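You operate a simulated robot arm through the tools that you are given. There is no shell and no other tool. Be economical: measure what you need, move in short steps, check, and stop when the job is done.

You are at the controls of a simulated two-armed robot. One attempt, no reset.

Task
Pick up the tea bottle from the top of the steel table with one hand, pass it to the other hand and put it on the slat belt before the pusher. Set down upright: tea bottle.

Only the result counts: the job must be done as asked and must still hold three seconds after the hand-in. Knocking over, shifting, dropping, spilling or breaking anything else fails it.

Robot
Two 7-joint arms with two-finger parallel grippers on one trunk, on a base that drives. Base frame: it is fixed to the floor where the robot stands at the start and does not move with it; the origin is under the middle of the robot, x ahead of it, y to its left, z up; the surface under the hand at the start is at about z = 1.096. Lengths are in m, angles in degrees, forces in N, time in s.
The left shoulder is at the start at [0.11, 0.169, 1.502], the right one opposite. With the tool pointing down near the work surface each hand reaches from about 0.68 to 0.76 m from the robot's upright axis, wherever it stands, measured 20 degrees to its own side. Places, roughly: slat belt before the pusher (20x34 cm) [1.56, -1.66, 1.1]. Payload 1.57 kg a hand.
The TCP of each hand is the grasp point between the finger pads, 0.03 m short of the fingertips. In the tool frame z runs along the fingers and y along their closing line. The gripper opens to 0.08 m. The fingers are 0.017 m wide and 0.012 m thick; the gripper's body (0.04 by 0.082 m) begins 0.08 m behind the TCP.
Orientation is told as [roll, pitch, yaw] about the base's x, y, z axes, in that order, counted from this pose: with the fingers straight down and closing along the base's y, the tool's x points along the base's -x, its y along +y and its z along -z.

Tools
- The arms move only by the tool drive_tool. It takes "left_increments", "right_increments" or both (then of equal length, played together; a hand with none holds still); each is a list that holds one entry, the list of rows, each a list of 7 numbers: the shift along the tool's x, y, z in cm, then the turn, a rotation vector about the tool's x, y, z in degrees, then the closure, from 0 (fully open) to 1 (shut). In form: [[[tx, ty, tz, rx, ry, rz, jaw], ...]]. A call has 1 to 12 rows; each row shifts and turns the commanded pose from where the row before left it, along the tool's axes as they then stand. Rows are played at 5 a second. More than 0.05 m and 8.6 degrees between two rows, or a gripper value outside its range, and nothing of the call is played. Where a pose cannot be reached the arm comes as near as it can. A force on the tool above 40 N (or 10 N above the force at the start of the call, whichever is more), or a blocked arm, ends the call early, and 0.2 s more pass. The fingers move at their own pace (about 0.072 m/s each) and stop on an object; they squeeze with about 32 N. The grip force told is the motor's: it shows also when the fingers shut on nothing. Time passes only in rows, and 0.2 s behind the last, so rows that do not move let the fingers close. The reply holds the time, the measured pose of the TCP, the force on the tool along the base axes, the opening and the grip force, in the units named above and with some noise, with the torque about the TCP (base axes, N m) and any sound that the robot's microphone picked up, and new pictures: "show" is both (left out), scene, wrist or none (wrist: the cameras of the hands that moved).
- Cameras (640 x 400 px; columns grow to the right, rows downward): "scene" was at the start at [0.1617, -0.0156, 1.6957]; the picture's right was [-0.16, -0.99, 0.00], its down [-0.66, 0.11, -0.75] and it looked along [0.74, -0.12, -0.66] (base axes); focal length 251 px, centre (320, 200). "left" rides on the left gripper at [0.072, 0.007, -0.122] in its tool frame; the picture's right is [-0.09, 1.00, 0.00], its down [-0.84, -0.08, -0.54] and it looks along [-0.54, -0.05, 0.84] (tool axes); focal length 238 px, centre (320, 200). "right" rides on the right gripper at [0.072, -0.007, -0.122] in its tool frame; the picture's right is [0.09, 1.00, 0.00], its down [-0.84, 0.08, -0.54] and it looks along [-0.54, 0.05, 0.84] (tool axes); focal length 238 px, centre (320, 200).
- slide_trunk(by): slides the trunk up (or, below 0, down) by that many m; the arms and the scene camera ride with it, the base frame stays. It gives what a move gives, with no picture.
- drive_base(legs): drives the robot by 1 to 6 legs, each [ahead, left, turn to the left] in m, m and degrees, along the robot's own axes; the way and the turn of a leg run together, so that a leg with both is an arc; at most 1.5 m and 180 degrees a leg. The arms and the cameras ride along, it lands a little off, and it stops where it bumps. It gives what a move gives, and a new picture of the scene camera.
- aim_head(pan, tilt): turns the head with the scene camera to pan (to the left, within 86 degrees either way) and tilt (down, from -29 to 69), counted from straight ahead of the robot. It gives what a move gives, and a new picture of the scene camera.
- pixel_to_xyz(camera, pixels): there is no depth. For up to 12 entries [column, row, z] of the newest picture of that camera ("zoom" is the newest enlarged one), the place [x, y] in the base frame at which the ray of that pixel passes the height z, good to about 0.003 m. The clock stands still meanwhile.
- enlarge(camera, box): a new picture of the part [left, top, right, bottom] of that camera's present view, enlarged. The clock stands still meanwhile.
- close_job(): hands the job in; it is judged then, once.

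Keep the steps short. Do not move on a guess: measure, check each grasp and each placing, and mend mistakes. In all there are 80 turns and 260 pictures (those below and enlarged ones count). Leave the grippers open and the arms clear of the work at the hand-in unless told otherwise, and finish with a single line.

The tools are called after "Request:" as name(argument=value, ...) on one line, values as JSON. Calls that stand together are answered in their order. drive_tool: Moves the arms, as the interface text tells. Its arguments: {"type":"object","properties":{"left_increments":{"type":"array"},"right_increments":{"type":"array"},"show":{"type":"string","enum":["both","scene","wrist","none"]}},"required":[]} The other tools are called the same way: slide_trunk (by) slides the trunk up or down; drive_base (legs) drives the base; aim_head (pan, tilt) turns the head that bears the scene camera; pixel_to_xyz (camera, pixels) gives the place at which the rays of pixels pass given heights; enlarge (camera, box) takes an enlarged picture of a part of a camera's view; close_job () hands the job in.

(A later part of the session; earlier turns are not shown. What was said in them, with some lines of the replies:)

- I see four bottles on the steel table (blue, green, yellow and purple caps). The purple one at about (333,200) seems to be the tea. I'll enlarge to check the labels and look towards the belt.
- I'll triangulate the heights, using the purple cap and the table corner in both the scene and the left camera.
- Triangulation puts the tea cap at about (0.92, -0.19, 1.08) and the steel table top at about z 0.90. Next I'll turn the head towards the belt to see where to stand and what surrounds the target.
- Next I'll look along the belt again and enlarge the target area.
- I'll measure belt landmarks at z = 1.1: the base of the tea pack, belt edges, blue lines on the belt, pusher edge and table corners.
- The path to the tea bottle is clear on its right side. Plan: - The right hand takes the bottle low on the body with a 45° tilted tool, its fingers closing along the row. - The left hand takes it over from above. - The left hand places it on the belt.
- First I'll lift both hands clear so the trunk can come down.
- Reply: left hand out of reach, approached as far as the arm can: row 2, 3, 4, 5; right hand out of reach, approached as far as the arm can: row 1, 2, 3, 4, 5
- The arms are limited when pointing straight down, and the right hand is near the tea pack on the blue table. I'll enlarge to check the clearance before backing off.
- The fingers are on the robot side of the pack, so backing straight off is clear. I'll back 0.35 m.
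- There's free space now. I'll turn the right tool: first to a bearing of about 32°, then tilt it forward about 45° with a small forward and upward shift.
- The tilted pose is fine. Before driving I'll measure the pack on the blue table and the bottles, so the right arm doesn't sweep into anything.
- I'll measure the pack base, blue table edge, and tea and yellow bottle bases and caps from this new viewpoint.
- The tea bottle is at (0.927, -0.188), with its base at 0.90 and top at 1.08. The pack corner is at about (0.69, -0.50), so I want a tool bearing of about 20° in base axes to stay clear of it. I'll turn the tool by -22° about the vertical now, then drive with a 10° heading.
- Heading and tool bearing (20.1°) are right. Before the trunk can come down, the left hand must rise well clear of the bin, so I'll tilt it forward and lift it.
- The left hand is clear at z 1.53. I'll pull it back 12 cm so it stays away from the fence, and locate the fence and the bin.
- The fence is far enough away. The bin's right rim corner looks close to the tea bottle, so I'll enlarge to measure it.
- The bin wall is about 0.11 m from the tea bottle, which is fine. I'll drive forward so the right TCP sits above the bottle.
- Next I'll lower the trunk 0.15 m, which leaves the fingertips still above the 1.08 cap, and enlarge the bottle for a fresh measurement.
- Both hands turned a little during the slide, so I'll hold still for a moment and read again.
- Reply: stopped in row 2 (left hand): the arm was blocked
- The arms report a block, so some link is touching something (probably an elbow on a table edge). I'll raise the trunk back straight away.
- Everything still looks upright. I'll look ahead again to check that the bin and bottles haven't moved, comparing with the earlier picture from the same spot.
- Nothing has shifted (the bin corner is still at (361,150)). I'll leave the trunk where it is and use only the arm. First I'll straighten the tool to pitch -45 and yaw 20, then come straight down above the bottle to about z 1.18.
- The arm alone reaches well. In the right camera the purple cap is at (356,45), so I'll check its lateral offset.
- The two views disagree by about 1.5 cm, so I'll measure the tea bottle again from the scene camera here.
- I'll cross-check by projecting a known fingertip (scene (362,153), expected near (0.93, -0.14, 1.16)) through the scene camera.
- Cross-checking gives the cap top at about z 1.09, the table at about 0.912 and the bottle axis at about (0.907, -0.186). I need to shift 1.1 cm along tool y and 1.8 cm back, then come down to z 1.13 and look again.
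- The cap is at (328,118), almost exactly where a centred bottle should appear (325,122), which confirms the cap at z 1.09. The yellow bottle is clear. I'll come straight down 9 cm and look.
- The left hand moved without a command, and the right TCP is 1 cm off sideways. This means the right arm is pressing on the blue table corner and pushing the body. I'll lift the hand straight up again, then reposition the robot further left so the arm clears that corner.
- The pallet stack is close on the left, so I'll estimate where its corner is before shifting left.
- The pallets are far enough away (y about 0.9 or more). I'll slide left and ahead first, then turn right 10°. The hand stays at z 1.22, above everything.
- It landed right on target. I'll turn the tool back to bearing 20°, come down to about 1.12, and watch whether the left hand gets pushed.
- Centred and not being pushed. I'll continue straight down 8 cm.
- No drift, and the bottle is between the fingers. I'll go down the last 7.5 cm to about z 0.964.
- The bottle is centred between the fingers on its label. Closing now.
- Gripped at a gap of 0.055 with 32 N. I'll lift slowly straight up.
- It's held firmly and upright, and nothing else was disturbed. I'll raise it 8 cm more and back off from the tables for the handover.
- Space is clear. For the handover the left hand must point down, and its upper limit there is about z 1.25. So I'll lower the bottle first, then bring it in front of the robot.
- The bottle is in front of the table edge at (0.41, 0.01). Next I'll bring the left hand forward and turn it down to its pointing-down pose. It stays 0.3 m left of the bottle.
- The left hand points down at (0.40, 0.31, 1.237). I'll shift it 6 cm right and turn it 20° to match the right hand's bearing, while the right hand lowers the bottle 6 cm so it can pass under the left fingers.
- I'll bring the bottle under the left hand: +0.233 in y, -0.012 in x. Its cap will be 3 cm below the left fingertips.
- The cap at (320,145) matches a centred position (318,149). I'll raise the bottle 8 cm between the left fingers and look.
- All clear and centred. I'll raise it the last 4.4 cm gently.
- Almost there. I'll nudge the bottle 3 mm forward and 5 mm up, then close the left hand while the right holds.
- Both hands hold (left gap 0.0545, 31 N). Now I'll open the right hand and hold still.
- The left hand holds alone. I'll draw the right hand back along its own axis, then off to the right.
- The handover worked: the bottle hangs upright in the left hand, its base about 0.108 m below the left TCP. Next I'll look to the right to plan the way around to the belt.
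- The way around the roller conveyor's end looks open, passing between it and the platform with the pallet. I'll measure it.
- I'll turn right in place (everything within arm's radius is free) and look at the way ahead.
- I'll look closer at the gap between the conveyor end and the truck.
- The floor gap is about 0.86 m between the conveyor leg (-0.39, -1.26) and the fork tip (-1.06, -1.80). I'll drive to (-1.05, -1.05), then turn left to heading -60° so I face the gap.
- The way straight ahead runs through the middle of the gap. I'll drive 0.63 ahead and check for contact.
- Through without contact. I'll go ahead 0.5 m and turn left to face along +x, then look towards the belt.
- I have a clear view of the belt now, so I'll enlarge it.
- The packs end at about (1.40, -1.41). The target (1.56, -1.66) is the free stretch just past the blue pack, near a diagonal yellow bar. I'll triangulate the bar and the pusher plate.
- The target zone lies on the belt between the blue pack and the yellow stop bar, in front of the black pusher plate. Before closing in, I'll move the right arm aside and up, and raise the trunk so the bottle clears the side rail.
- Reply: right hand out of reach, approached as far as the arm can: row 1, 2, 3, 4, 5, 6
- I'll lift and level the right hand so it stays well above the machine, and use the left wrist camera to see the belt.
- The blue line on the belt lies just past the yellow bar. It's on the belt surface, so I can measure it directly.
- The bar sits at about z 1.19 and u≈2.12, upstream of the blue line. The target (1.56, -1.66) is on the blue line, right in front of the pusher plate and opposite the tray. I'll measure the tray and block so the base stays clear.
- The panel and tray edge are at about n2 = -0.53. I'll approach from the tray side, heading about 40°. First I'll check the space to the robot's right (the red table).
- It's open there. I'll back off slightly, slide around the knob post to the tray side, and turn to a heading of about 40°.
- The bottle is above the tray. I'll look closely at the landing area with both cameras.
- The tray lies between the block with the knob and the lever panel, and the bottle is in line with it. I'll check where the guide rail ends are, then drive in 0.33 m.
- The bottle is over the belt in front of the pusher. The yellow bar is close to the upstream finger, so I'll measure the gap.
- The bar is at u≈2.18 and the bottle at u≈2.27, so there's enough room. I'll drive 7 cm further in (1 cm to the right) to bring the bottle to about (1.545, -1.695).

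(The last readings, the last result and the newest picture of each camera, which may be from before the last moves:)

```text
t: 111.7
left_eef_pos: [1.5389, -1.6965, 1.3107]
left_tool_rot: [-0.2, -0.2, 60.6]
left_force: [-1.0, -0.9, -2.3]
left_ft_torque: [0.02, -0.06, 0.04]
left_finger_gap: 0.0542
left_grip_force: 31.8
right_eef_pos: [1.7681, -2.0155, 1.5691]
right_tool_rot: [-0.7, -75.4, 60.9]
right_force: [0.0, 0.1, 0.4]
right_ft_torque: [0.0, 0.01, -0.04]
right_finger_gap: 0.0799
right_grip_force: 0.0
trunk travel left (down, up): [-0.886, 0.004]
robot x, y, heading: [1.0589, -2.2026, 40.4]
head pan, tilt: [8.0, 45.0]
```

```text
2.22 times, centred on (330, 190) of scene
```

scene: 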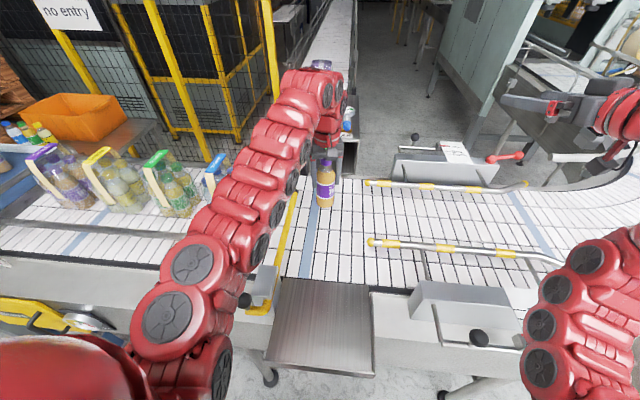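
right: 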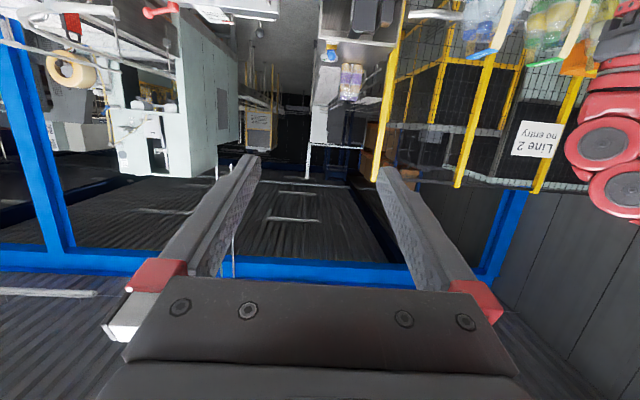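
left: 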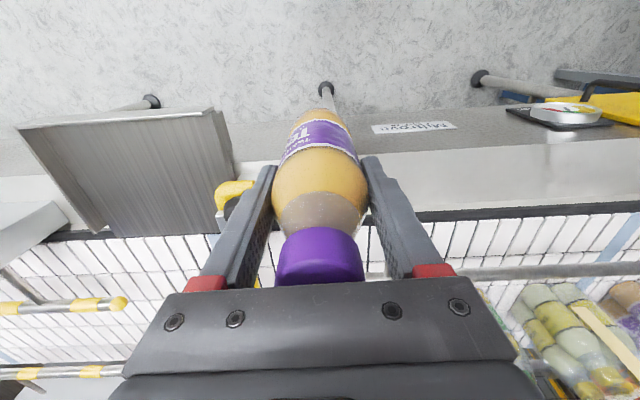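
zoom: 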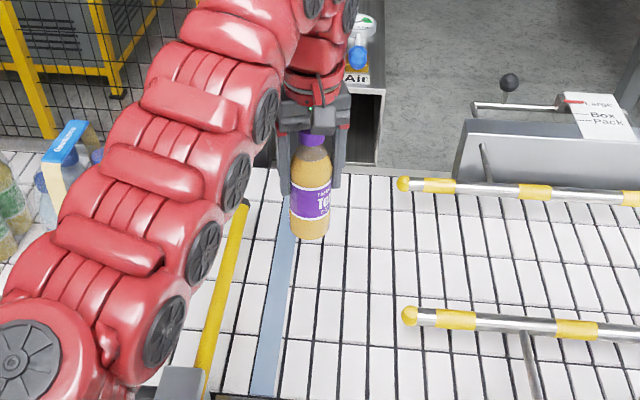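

The readings hint at a slight tilt (z up 3 mm), so I'll hold and read again before lowering.

Request:
drive_tool(left_increments=[[[0, 0, 0, 0, 0, 0, 1], [0, 0, 0, 0, 0, 0, 1]]], show="wrist")

Request:
aim_head(pan=8, tilt=68)

```text
t: 112.3
left_eef_pos: [1.5413, -1.6958, 1.3091]
left_tool_rot: [-0.2, -0.1, 60.6]
left_force: [-0.1, -0.1, -2.6]
left_ft_torque: [0.01, -0.03, -0.02]
left_finger_gap: 0.0543
left_grip_force: 32.2
right_eef_pos: [1.7718, -2.0135, 1.5673]
right_tool_rot: [-0.3, -75.3, 60.6]
right_force: [-1.0, -0.4, 0.3]
right_ft_torque: [-0.01, -0.03, -0.04]
right_finger_gap: 0.0798
right_grip_force: 0.1
trunk travel left (down, up): [-0.886, 0.004]
robot x, y, heading: [1.0548, -2.1997, 40.5]
head pan, tilt: [8.0, 45.0]
```

left: 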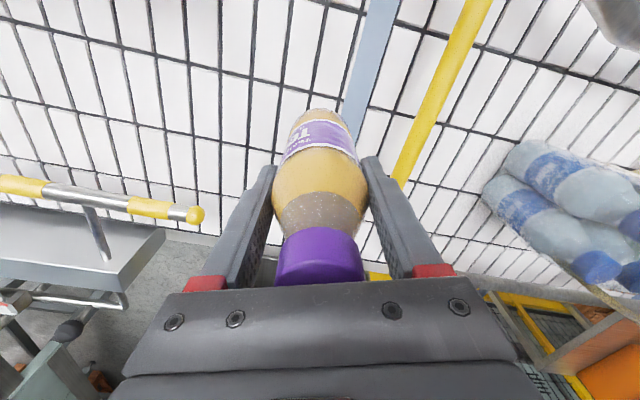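

```text
t: 113.2
left_eef_pos: [1.5447, -1.6933, 1.3057]
left_tool_rot: [0.0, 0.1, 60.5]
left_force: [1.0, 0.3, -2.8]
left_ft_torque: [-0.04, -0.01, 0.02]
left_finger_gap: 0.0544
left_grip_force: 32.0
right_eef_pos: [1.7755, -2.0101, 1.5641]
right_tool_rot: [-0.2, -75.0, 60.2]
right_force: [-0.6, -0.1, 0.6]
right_ft_torque: [-0.01, -0.01, 0.0]
right_finger_gap: 0.0798
right_grip_force: 0.1
trunk travel left (down, up): [-0.886, 0.004]
robot x, y, heading: [1.0583, -2.2006, 40.6]
head pan, tilt: [8.0, 68.0]
```

scene: 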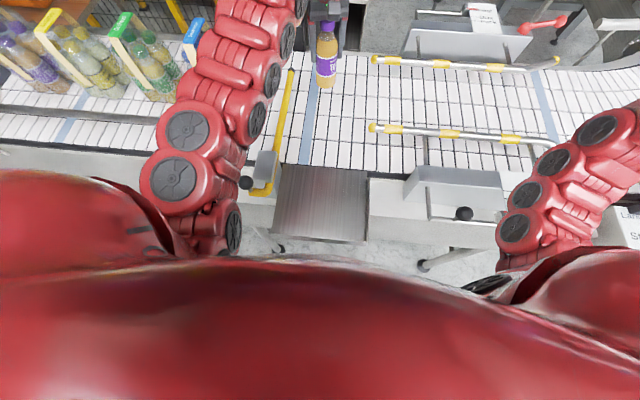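

It's steady again, so that was just sway. The blue line is directly upstream of the bottle and the bar is well clear. I'll lower 7 cm straight down.

Request:
drive_tool(left_increments=[[[0, 0, 2.5, 0, 0, 0, 1], [0, 0, 2.5, 0, 0, 0, 1], [0, 0, 2, 0, 0, 0, 1]]], show="both")

Request:
enlarge(camera="scene", box=[240, 0, 440, 140])

```text
t: 114.0
left_eef_pos: [1.5443, -1.6953, 1.2372]
left_tool_rot: [-0.1, 0.0, 60.5]
left_force: [0.5, -0.5, -2.5]
left_ft_torque: [0.01, 0.04, 0.0]
left_finger_gap: 0.0541
left_grip_force: 32.0
right_eef_pos: [1.7736, -2.0123, 1.5653]
right_tool_rot: [-0.2, -75.3, 60.2]
right_force: [-0.1, 0.4, 0.3]
right_ft_torque: [0.02, -0.03, 0.0]
right_finger_gap: 0.0802
right_grip_force: 0.1
trunk travel left (down, up): [-0.886, 0.004]
robot x, y, heading: [1.0549, -2.2011, 40.6]
head pan, tilt: [8.0, 68.0]
```

scene: 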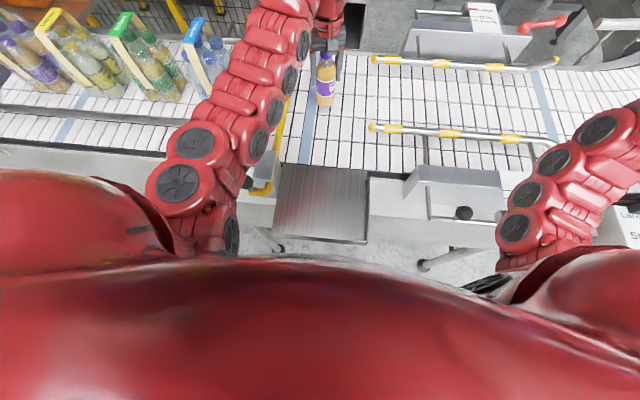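
left: 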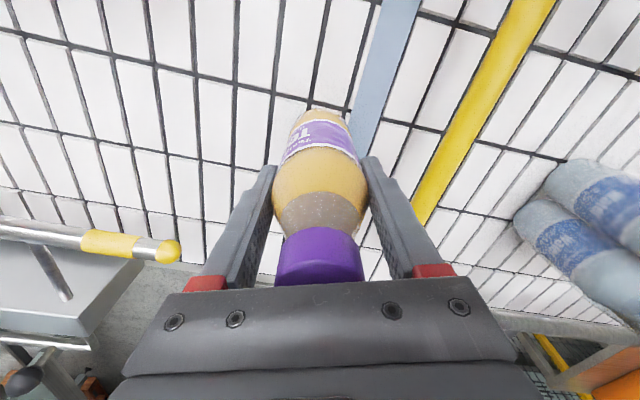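

```text
2.86 times, centred on (340, 70) of scene
```

zoom: 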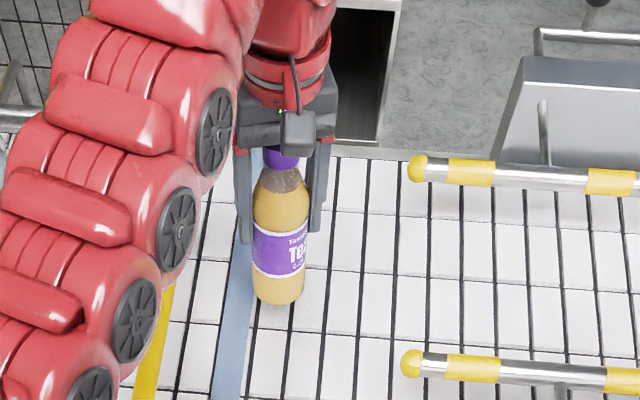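

About 3 cm left to the belt. I'll lower in small steps while watching the vertical force.

Request:
drive_tool(left_increments=[[[0, 0, 0.6, 0, 0, 0, 1], [0, 0, 0.6, 0, 0, 0, 1], [0, 0, 0.5, 0, 0, 0, 1], [0, 0, 0.4, 0, 0, 0, 1]]], show="none")

Request:
drive_tool(left_increments=[[[0, 0, 0.3, 0, 0, 0, 1], [0, 0, 0, 0, 0, 0, 1]]], show="none")

Request:
enlarge(camera="scene", box=[260, 30, 380, 120])

```text
t: 115.0
left_eef_pos: [1.5445, -1.6932, 1.2161]
left_tool_rot: [0.0, 0.0, 60.5]
left_force: [-0.3, 0.4, -2.7]
left_ft_torque: [-0.01, 0.05, -0.01]
left_finger_gap: 0.0548
left_grip_force: 31.6
right_eef_pos: [1.7761, -2.0121, 1.5653]
right_tool_rot: [-0.2, -75.0, 60.3]
right_force: [0.5, -0.8, -0.1]
right_ft_torque: [-0.03, 0.0, 0.02]
right_finger_gap: 0.0798
right_grip_force: 0.0
trunk travel left (down, up): [-0.886, 0.004]
robot x, y, heading: [1.0591, -2.2031, 40.6]
head pan, tilt: [8.0, 68.0]
```

```text
t: 115.6
left_eef_pos: [1.5453, -1.6935, 1.213]
left_tool_rot: [0.0, 0.1, 60.3]
left_force: [-0.4, -0.3, -3.3]
left_ft_torque: [-0.01, 0.0, -0.01]
left_finger_gap: 0.0547
left_grip_force: 32.3
right_eef_pos: [1.7741, -2.0109, 1.5654]
right_tool_rot: [-0.2, -75.1, 60.3]
right_force: [0.0, 1.0, 0.8]
right_ft_torque: [0.03, -0.01, -0.02]
right_finger_gap: 0.0799
right_grip_force: 0.1
trunk travel left (down, up): [-0.886, 0.004]
robot x, y, heading: [1.0576, -2.2019, 40.3]
head pan, tilt: [8.0, 68.0]
```

```text
4.44 times, centred on (320, 75) of scene
```

zoom: 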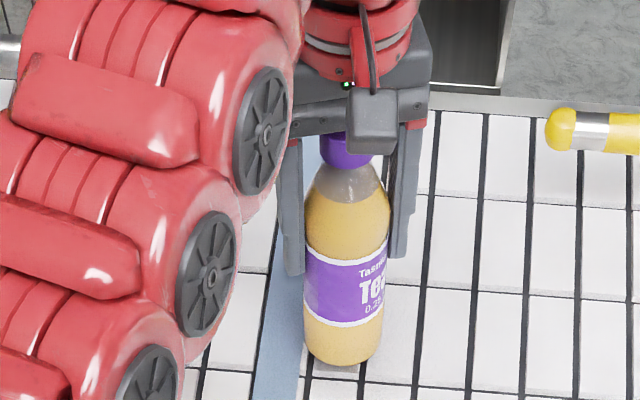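

Very near the belt now, with no contact yet (force still -3 N, the bottle's weight). I'll continue in 2 mm steps.

Request:
drive_tool(left_increments=[[[0, 0, 0.2, 0, 0, 0, 1], [0, 0, 0.2, 0, 0, 0, 1], [0, 0, 0, 0, 0, 0, 1]]], show="none")

Request:
drive_tool(left_increments=[[[0, 0, 0.2, 0, 0, 0, 1], [0, 0, 0, 0, 0, 0, 1]]], show="none")

```text
t: 116.4
left_eef_pos: [1.5444, -1.6944, 1.2091]
left_tool_rot: [-0.1, 0.0, 60.5]
left_force: [0.4, -0.3, -2.3]
left_ft_torque: [0.02, 0.01, -0.01]
left_finger_gap: 0.0546
left_grip_force: 32.0
right_eef_pos: [1.775, -2.0113, 1.566]
right_tool_rot: [-0.3, -75.1, 60.3]
right_force: [-0.1, -0.7, 0.2]
right_ft_torque: [0.02, 0.01, -0.02]
right_finger_gap: 0.0799
right_grip_force: 0.1
trunk travel left (down, up): [-0.886, 0.004]
robot x, y, heading: [1.0568, -2.2033, 40.7]
head pan, tilt: [8.0, 68.0]
```

```text
t: 117.0
left_eef_pos: [1.5441, -1.6935, 1.2066]
left_tool_rot: [-0.1, 0.0, 60.3]
left_force: [1.0, -0.1, -2.3]
left_ft_torque: [-0.03, -0.02, 0.0]
left_finger_gap: 0.0548
left_grip_force: 32.0
right_eef_pos: [1.7762, -2.0109, 1.5663]
right_tool_rot: [-0.1, -75.1, 60.1]
right_force: [-0.1, -0.6, 0.1]
right_ft_torque: [-0.01, -0.01, 0.0]
right_finger_gap: 0.08
right_grip_force: 0.0
trunk travel left (down, up): [-0.886, 0.004]
robot x, y, heading: [1.0556, -2.2007, 40.6]
head pan, tilt: [8.0, 68.0]
```

Request:
drive_tool(left_increments=[[[0, 0, 0.2, 0, 0, 0, 1], [0, 0, 0, 0, 0, 0, 1]]], show="none")

Request:
drive_tool(left_increments=[[[0, 0, 0.2, 0, 0, 0, 1], [0, 0, 0, 0, 0, 0, 1]]], show="none")

Request:
enlarge(camera="scene", box=[290, 60, 360, 120])

```text
t: 117.6
left_eef_pos: [1.5443, -1.6949, 1.205]
left_tool_rot: [-0.2, 0.0, 60.5]
left_force: [-0.2, -0.9, -2.2]
left_ft_torque: [0.01, -0.02, -0.02]
left_finger_gap: 0.0545
left_grip_force: 31.3
right_eef_pos: [1.7755, -2.0112, 1.5654]
right_tool_rot: [-0.2, -75.1, 60.4]
right_force: [0.3, 0.1, -0.9]
right_ft_torque: [-0.02, -0.01, 0.0]
right_finger_gap: 0.0801
right_grip_force: 0.0
trunk travel left (down, up): [-0.886, 0.004]
robot x, y, heading: [1.0545, -2.2033, 40.7]
head pan, tilt: [8.0, 68.0]
```

```text
t: 118.2
left_eef_pos: [1.5438, -1.6952, 1.2038]
left_tool_rot: [0.0, 0.0, 60.5]
left_force: [0.0, -0.3, -2.9]
left_ft_torque: [0.0, -0.04, -0.03]
left_finger_gap: 0.0543
left_grip_force: 31.9
right_eef_pos: [1.7754, -2.0126, 1.5656]
right_tool_rot: [-0.2, -75.1, 60.3]
right_force: [-0.1, -0.5, -0.5]
right_ft_torque: [0.01, -0.02, 0.01]
right_finger_gap: 0.0801
right_grip_force: 0.1
trunk travel left (down, up): [-0.886, 0.004]
robot x, y, heading: [1.0508, -2.2023, 40.7]
head pan, tilt: [8.0, 68.0]
```

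```text
6.67 times, centred on (325, 90) of scene
```

zoom: 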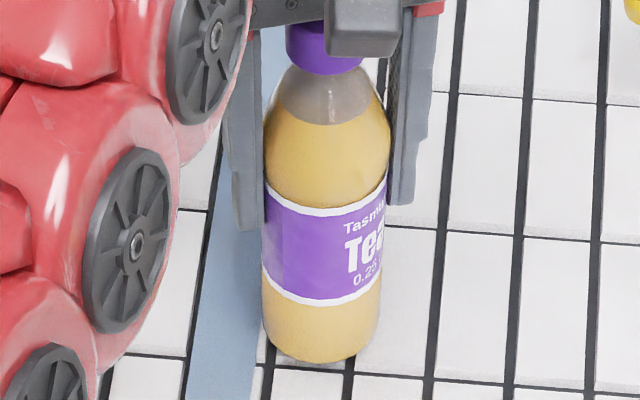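

Still no contact. I'll take three more 2 mm steps.

Request:
drive_tool(left_increments=[[[0, 0, 0.2, 0, 0, 0, 1], [0, 0, 0.2, 0, 0, 0, 1], [0, 0, 0, 0, 0, 0, 1]]], show="none")

Request:
drive_tool(left_increments=[[[0, 0, 0.2, 0, 0, 0, 1], [0, 0, 0, 0, 0, 0, 1]]], show="none")

```text
t: 119.0
left_eef_pos: [1.5441, -1.6949, 1.2003]
left_tool_rot: [-0.1, -0.1, 60.5]
left_force: [0.8, 0.7, 6.7]
left_ft_torque: [0.21, 0.05, -0.03]
left_finger_gap: 0.0544
left_grip_force: 31.5
right_eef_pos: [1.7741, -2.0125, 1.5667]
right_tool_rot: [-0.2, -75.2, 60.4]
right_force: [0.6, 0.5, 0.6]
right_ft_torque: [0.0, -0.01, -0.01]
right_finger_gap: 0.0799
right_grip_force: 0.1
trunk travel left (down, up): [-0.886, 0.004]
robot x, y, heading: [1.0555, -2.206, 40.3]
head pan, tilt: [8.0, 68.0]
```

```text
t: 119.6
left_eef_pos: [1.5438, -1.6949, 1.1989]
left_tool_rot: [-0.1, -0.1, 60.5]
left_force: [3.3, 3.9, 20.2]
left_ft_torque: [0.25, 0.14, -0.07]
left_finger_gap: 0.0542
left_grip_force: 31.9
right_eef_pos: [1.7741, -2.0129, 1.5669]
right_tool_rot: [-0.2, -75.1, 60.5]
right_force: [0.3, -1.0, -0.5]
right_ft_torque: [0.0, 0.0, -0.03]
right_finger_gap: 0.0801
right_grip_force: 0.0
trunk travel left (down, up): [-0.886, 0.004]
robot x, y, heading: [1.056, -2.2039, 40.4]
head pan, tilt: [8.0, 68.0]
```

Contact with the belt: the force went to +20 N, so the bottle stands. I'll ease up 2 mm to unload it and then open the fingers.

Request:
drive_tool(left_increments=[[[0, 0, -0.2, 0, 0, 0, 1], [0, 0, -0.05, 0, 0, 0, 1], [0, 0, 0, 0, 0, 0, 0], [0, 0, 0, 0, 0, 0, 0], [0, 0, 0, 0, 0, 0, 0], [0, 0, 0, 0, 0, 0, 0]]], show="both")

```text
t: 121.0
left_eef_pos: [1.5448, -1.6937, 1.1991]
left_tool_rot: [-0.1, -0.1, 60.5]
left_force: [0.0, -0.4, -1.5]
left_ft_torque: [-0.01, -0.01, -0.01]
left_finger_gap: 0.0801
left_grip_force: 0.0
right_eef_pos: [1.7744, -2.0112, 1.5652]
right_tool_rot: [-0.2, -75.3, 60.3]
right_force: [0.8, -0.3, 0.8]
right_ft_torque: [-0.02, -0.04, 0.01]
right_finger_gap: 0.08
right_grip_force: 0.1
trunk travel left (down, up): [-0.886, 0.004]
robot x, y, heading: [1.0593, -2.206, 40.4]
head pan, tilt: [8.0, 68.0]
```

scene: 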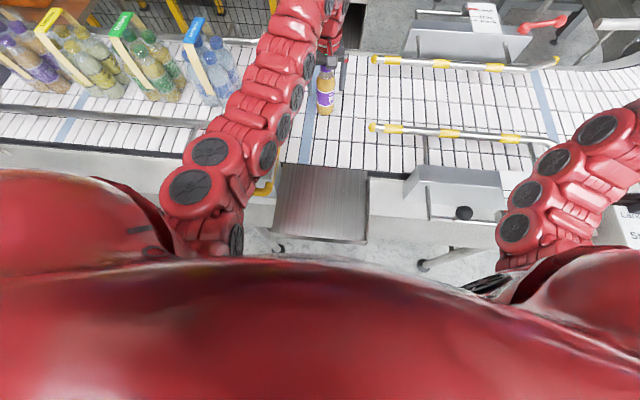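
left: 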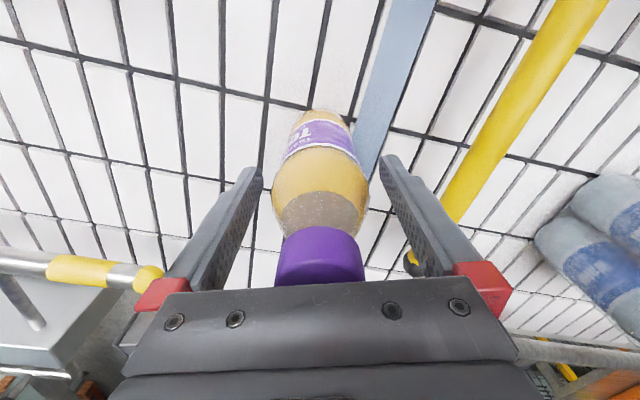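

The bottle stands free between the open fingers. I'll go straight up 10 cm, then tilt up and away.

Request:
drive_tool(left_increments=[[[0, 0, -1, 0, 0, 0, 0], [0, 0, -2, 0, 0, 0, 0], [0, 0, -2.5, 0, 0, 0, 0], [0, 0, -2.5, 0, 0, 0, 0], [0, 0, -2.2, 0, 0, 0, 0]]], show="both")

```text
t: 122.2
left_eef_pos: [1.5444, -1.694, 1.3022]
left_tool_rot: [0.0, 0.0, 60.5]
left_force: [-0.3, -0.1, -0.4]
left_ft_torque: [0.0, -0.02, -0.02]
left_finger_gap: 0.08
left_grip_force: 0.1
right_eef_pos: [1.7743, -2.0122, 1.5663]
right_tool_rot: [-0.3, -75.2, 60.3]
right_force: [0.1, 0.5, 0.5]
right_ft_torque: [-0.03, 0.02, -0.02]
right_finger_gap: 0.0798
right_grip_force: 0.1
trunk travel left (down, up): [-0.886, 0.004]
robot x, y, heading: [1.055, -2.206, 40.4]
head pan, tilt: [8.0, 68.0]
5 turns are left
```

scene: 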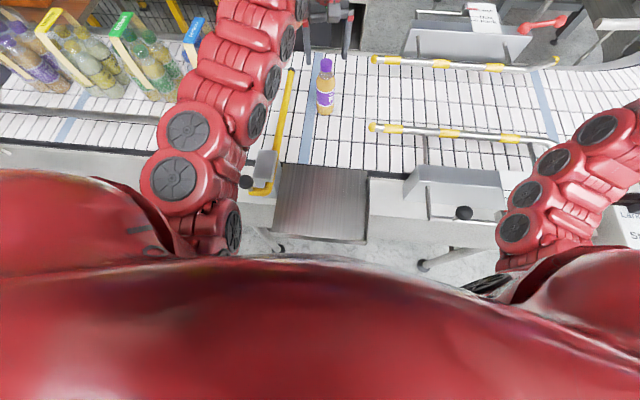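
left: 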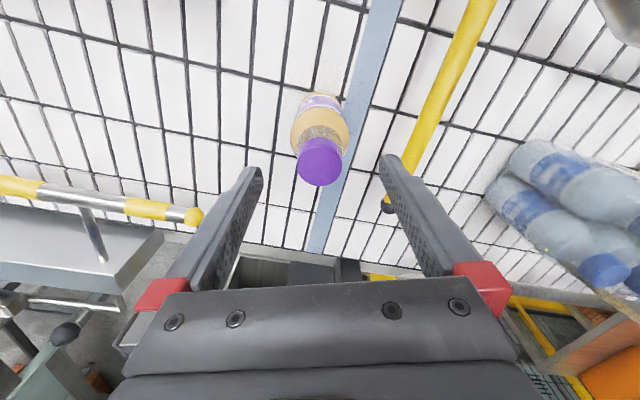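

The bottle stands upright on the belt in front of the pusher. I'll tilt the left hand up and away above it.

Request:
drive_tool(left_increments=[[[-2, 0, -2, 0, -6, 0, 0], [-2.5, 0, -2.5, 0, -6, 0, 0], [-2.5, 0, -2.5, 0, -6, 0, 0], [-3, 0, -3, 0, -6, 0, 0], [-3, 0, -3, 0, -6, 0, 0]]], show="scene")

```text
t: 123.4
left_eef_pos: [1.5909, -1.611, 1.4507]
left_tool_rot: [0.0, -30.1, 60.4]
left_force: [0.0, -1.1, 0.7]
left_ft_torque: [0.05, -0.02, 0.02]
left_finger_gap: 0.0801
left_grip_force: 0.0
left hand out of reach, approached as far as the arm can: row 5
right_eef_pos: [1.7741, -2.0118, 1.566]
right_tool_rot: [0.0, -75.2, 60.1]
right_force: [0.9, 0.1, 0.0]
right_ft_torque: [0.0, 0.04, 0.02]
right_finger_gap: 0.08
right_grip_force: 0.0
trunk travel left (down, up): [-0.886, 0.004]
robot x, y, heading: [1.053, -2.2029, 40.5]
head pan, tilt: [8.0, 68.0]
4 turns are left
```

scene: 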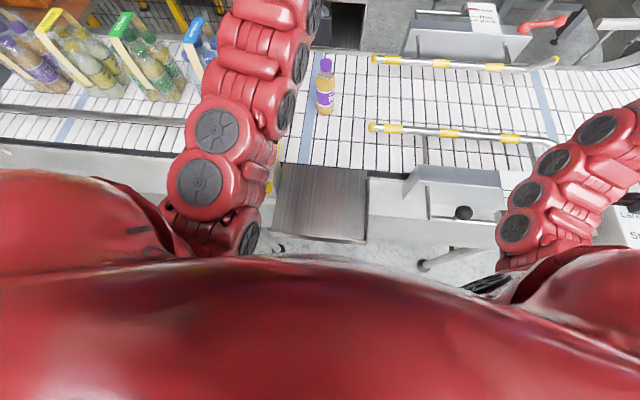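

The bottle is upright and the hand is at z 1.45, well above everything. I'll back the base off so the arms are clear.

Request:
drive_base(legs=[[-0.3, 0, 0]])

```text
t: 125.4
left_eef_pos: [1.3627, -1.8048, 1.4477]
left_tool_rot: [0.1, -29.9, 60.2]
left_force: [0.1, 0.0, 0.7]
left_ft_torque: [0.01, 0.03, 0.0]
left_finger_gap: 0.0799
left_grip_force: 0.1
right_eef_pos: [1.5481, -2.2078, 1.5643]
right_tool_rot: [-0.1, -75.1, 60.2]
right_force: [-0.1, 0.6, -0.2]
right_ft_torque: [-0.03, 0.02, -0.02]
right_finger_gap: 0.0798
right_grip_force: 0.0
trunk travel left (down, up): [-0.886, 0.004]
robot x, y, heading: [0.8315, -2.3994, 40.5]
head pan, tilt: [8.0, 68.0]
3 turns are left
```

scene: 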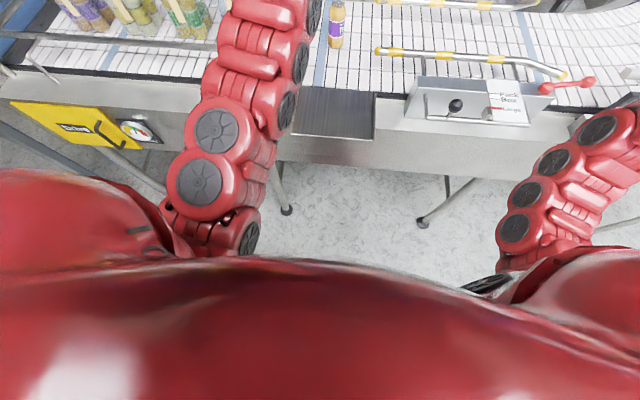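

The bottle is standing at (335,25) on the belt, both grippers are open and the arms are clear. Handing in.

Request:
close_job()

```text
The job is handed in.
```

The tea bottle was picked from the steel table with the right hand, passed to the left, and set down upright on the slat belt in front of the pusher at about (1.545, -1.694); nothing else appeared to move.
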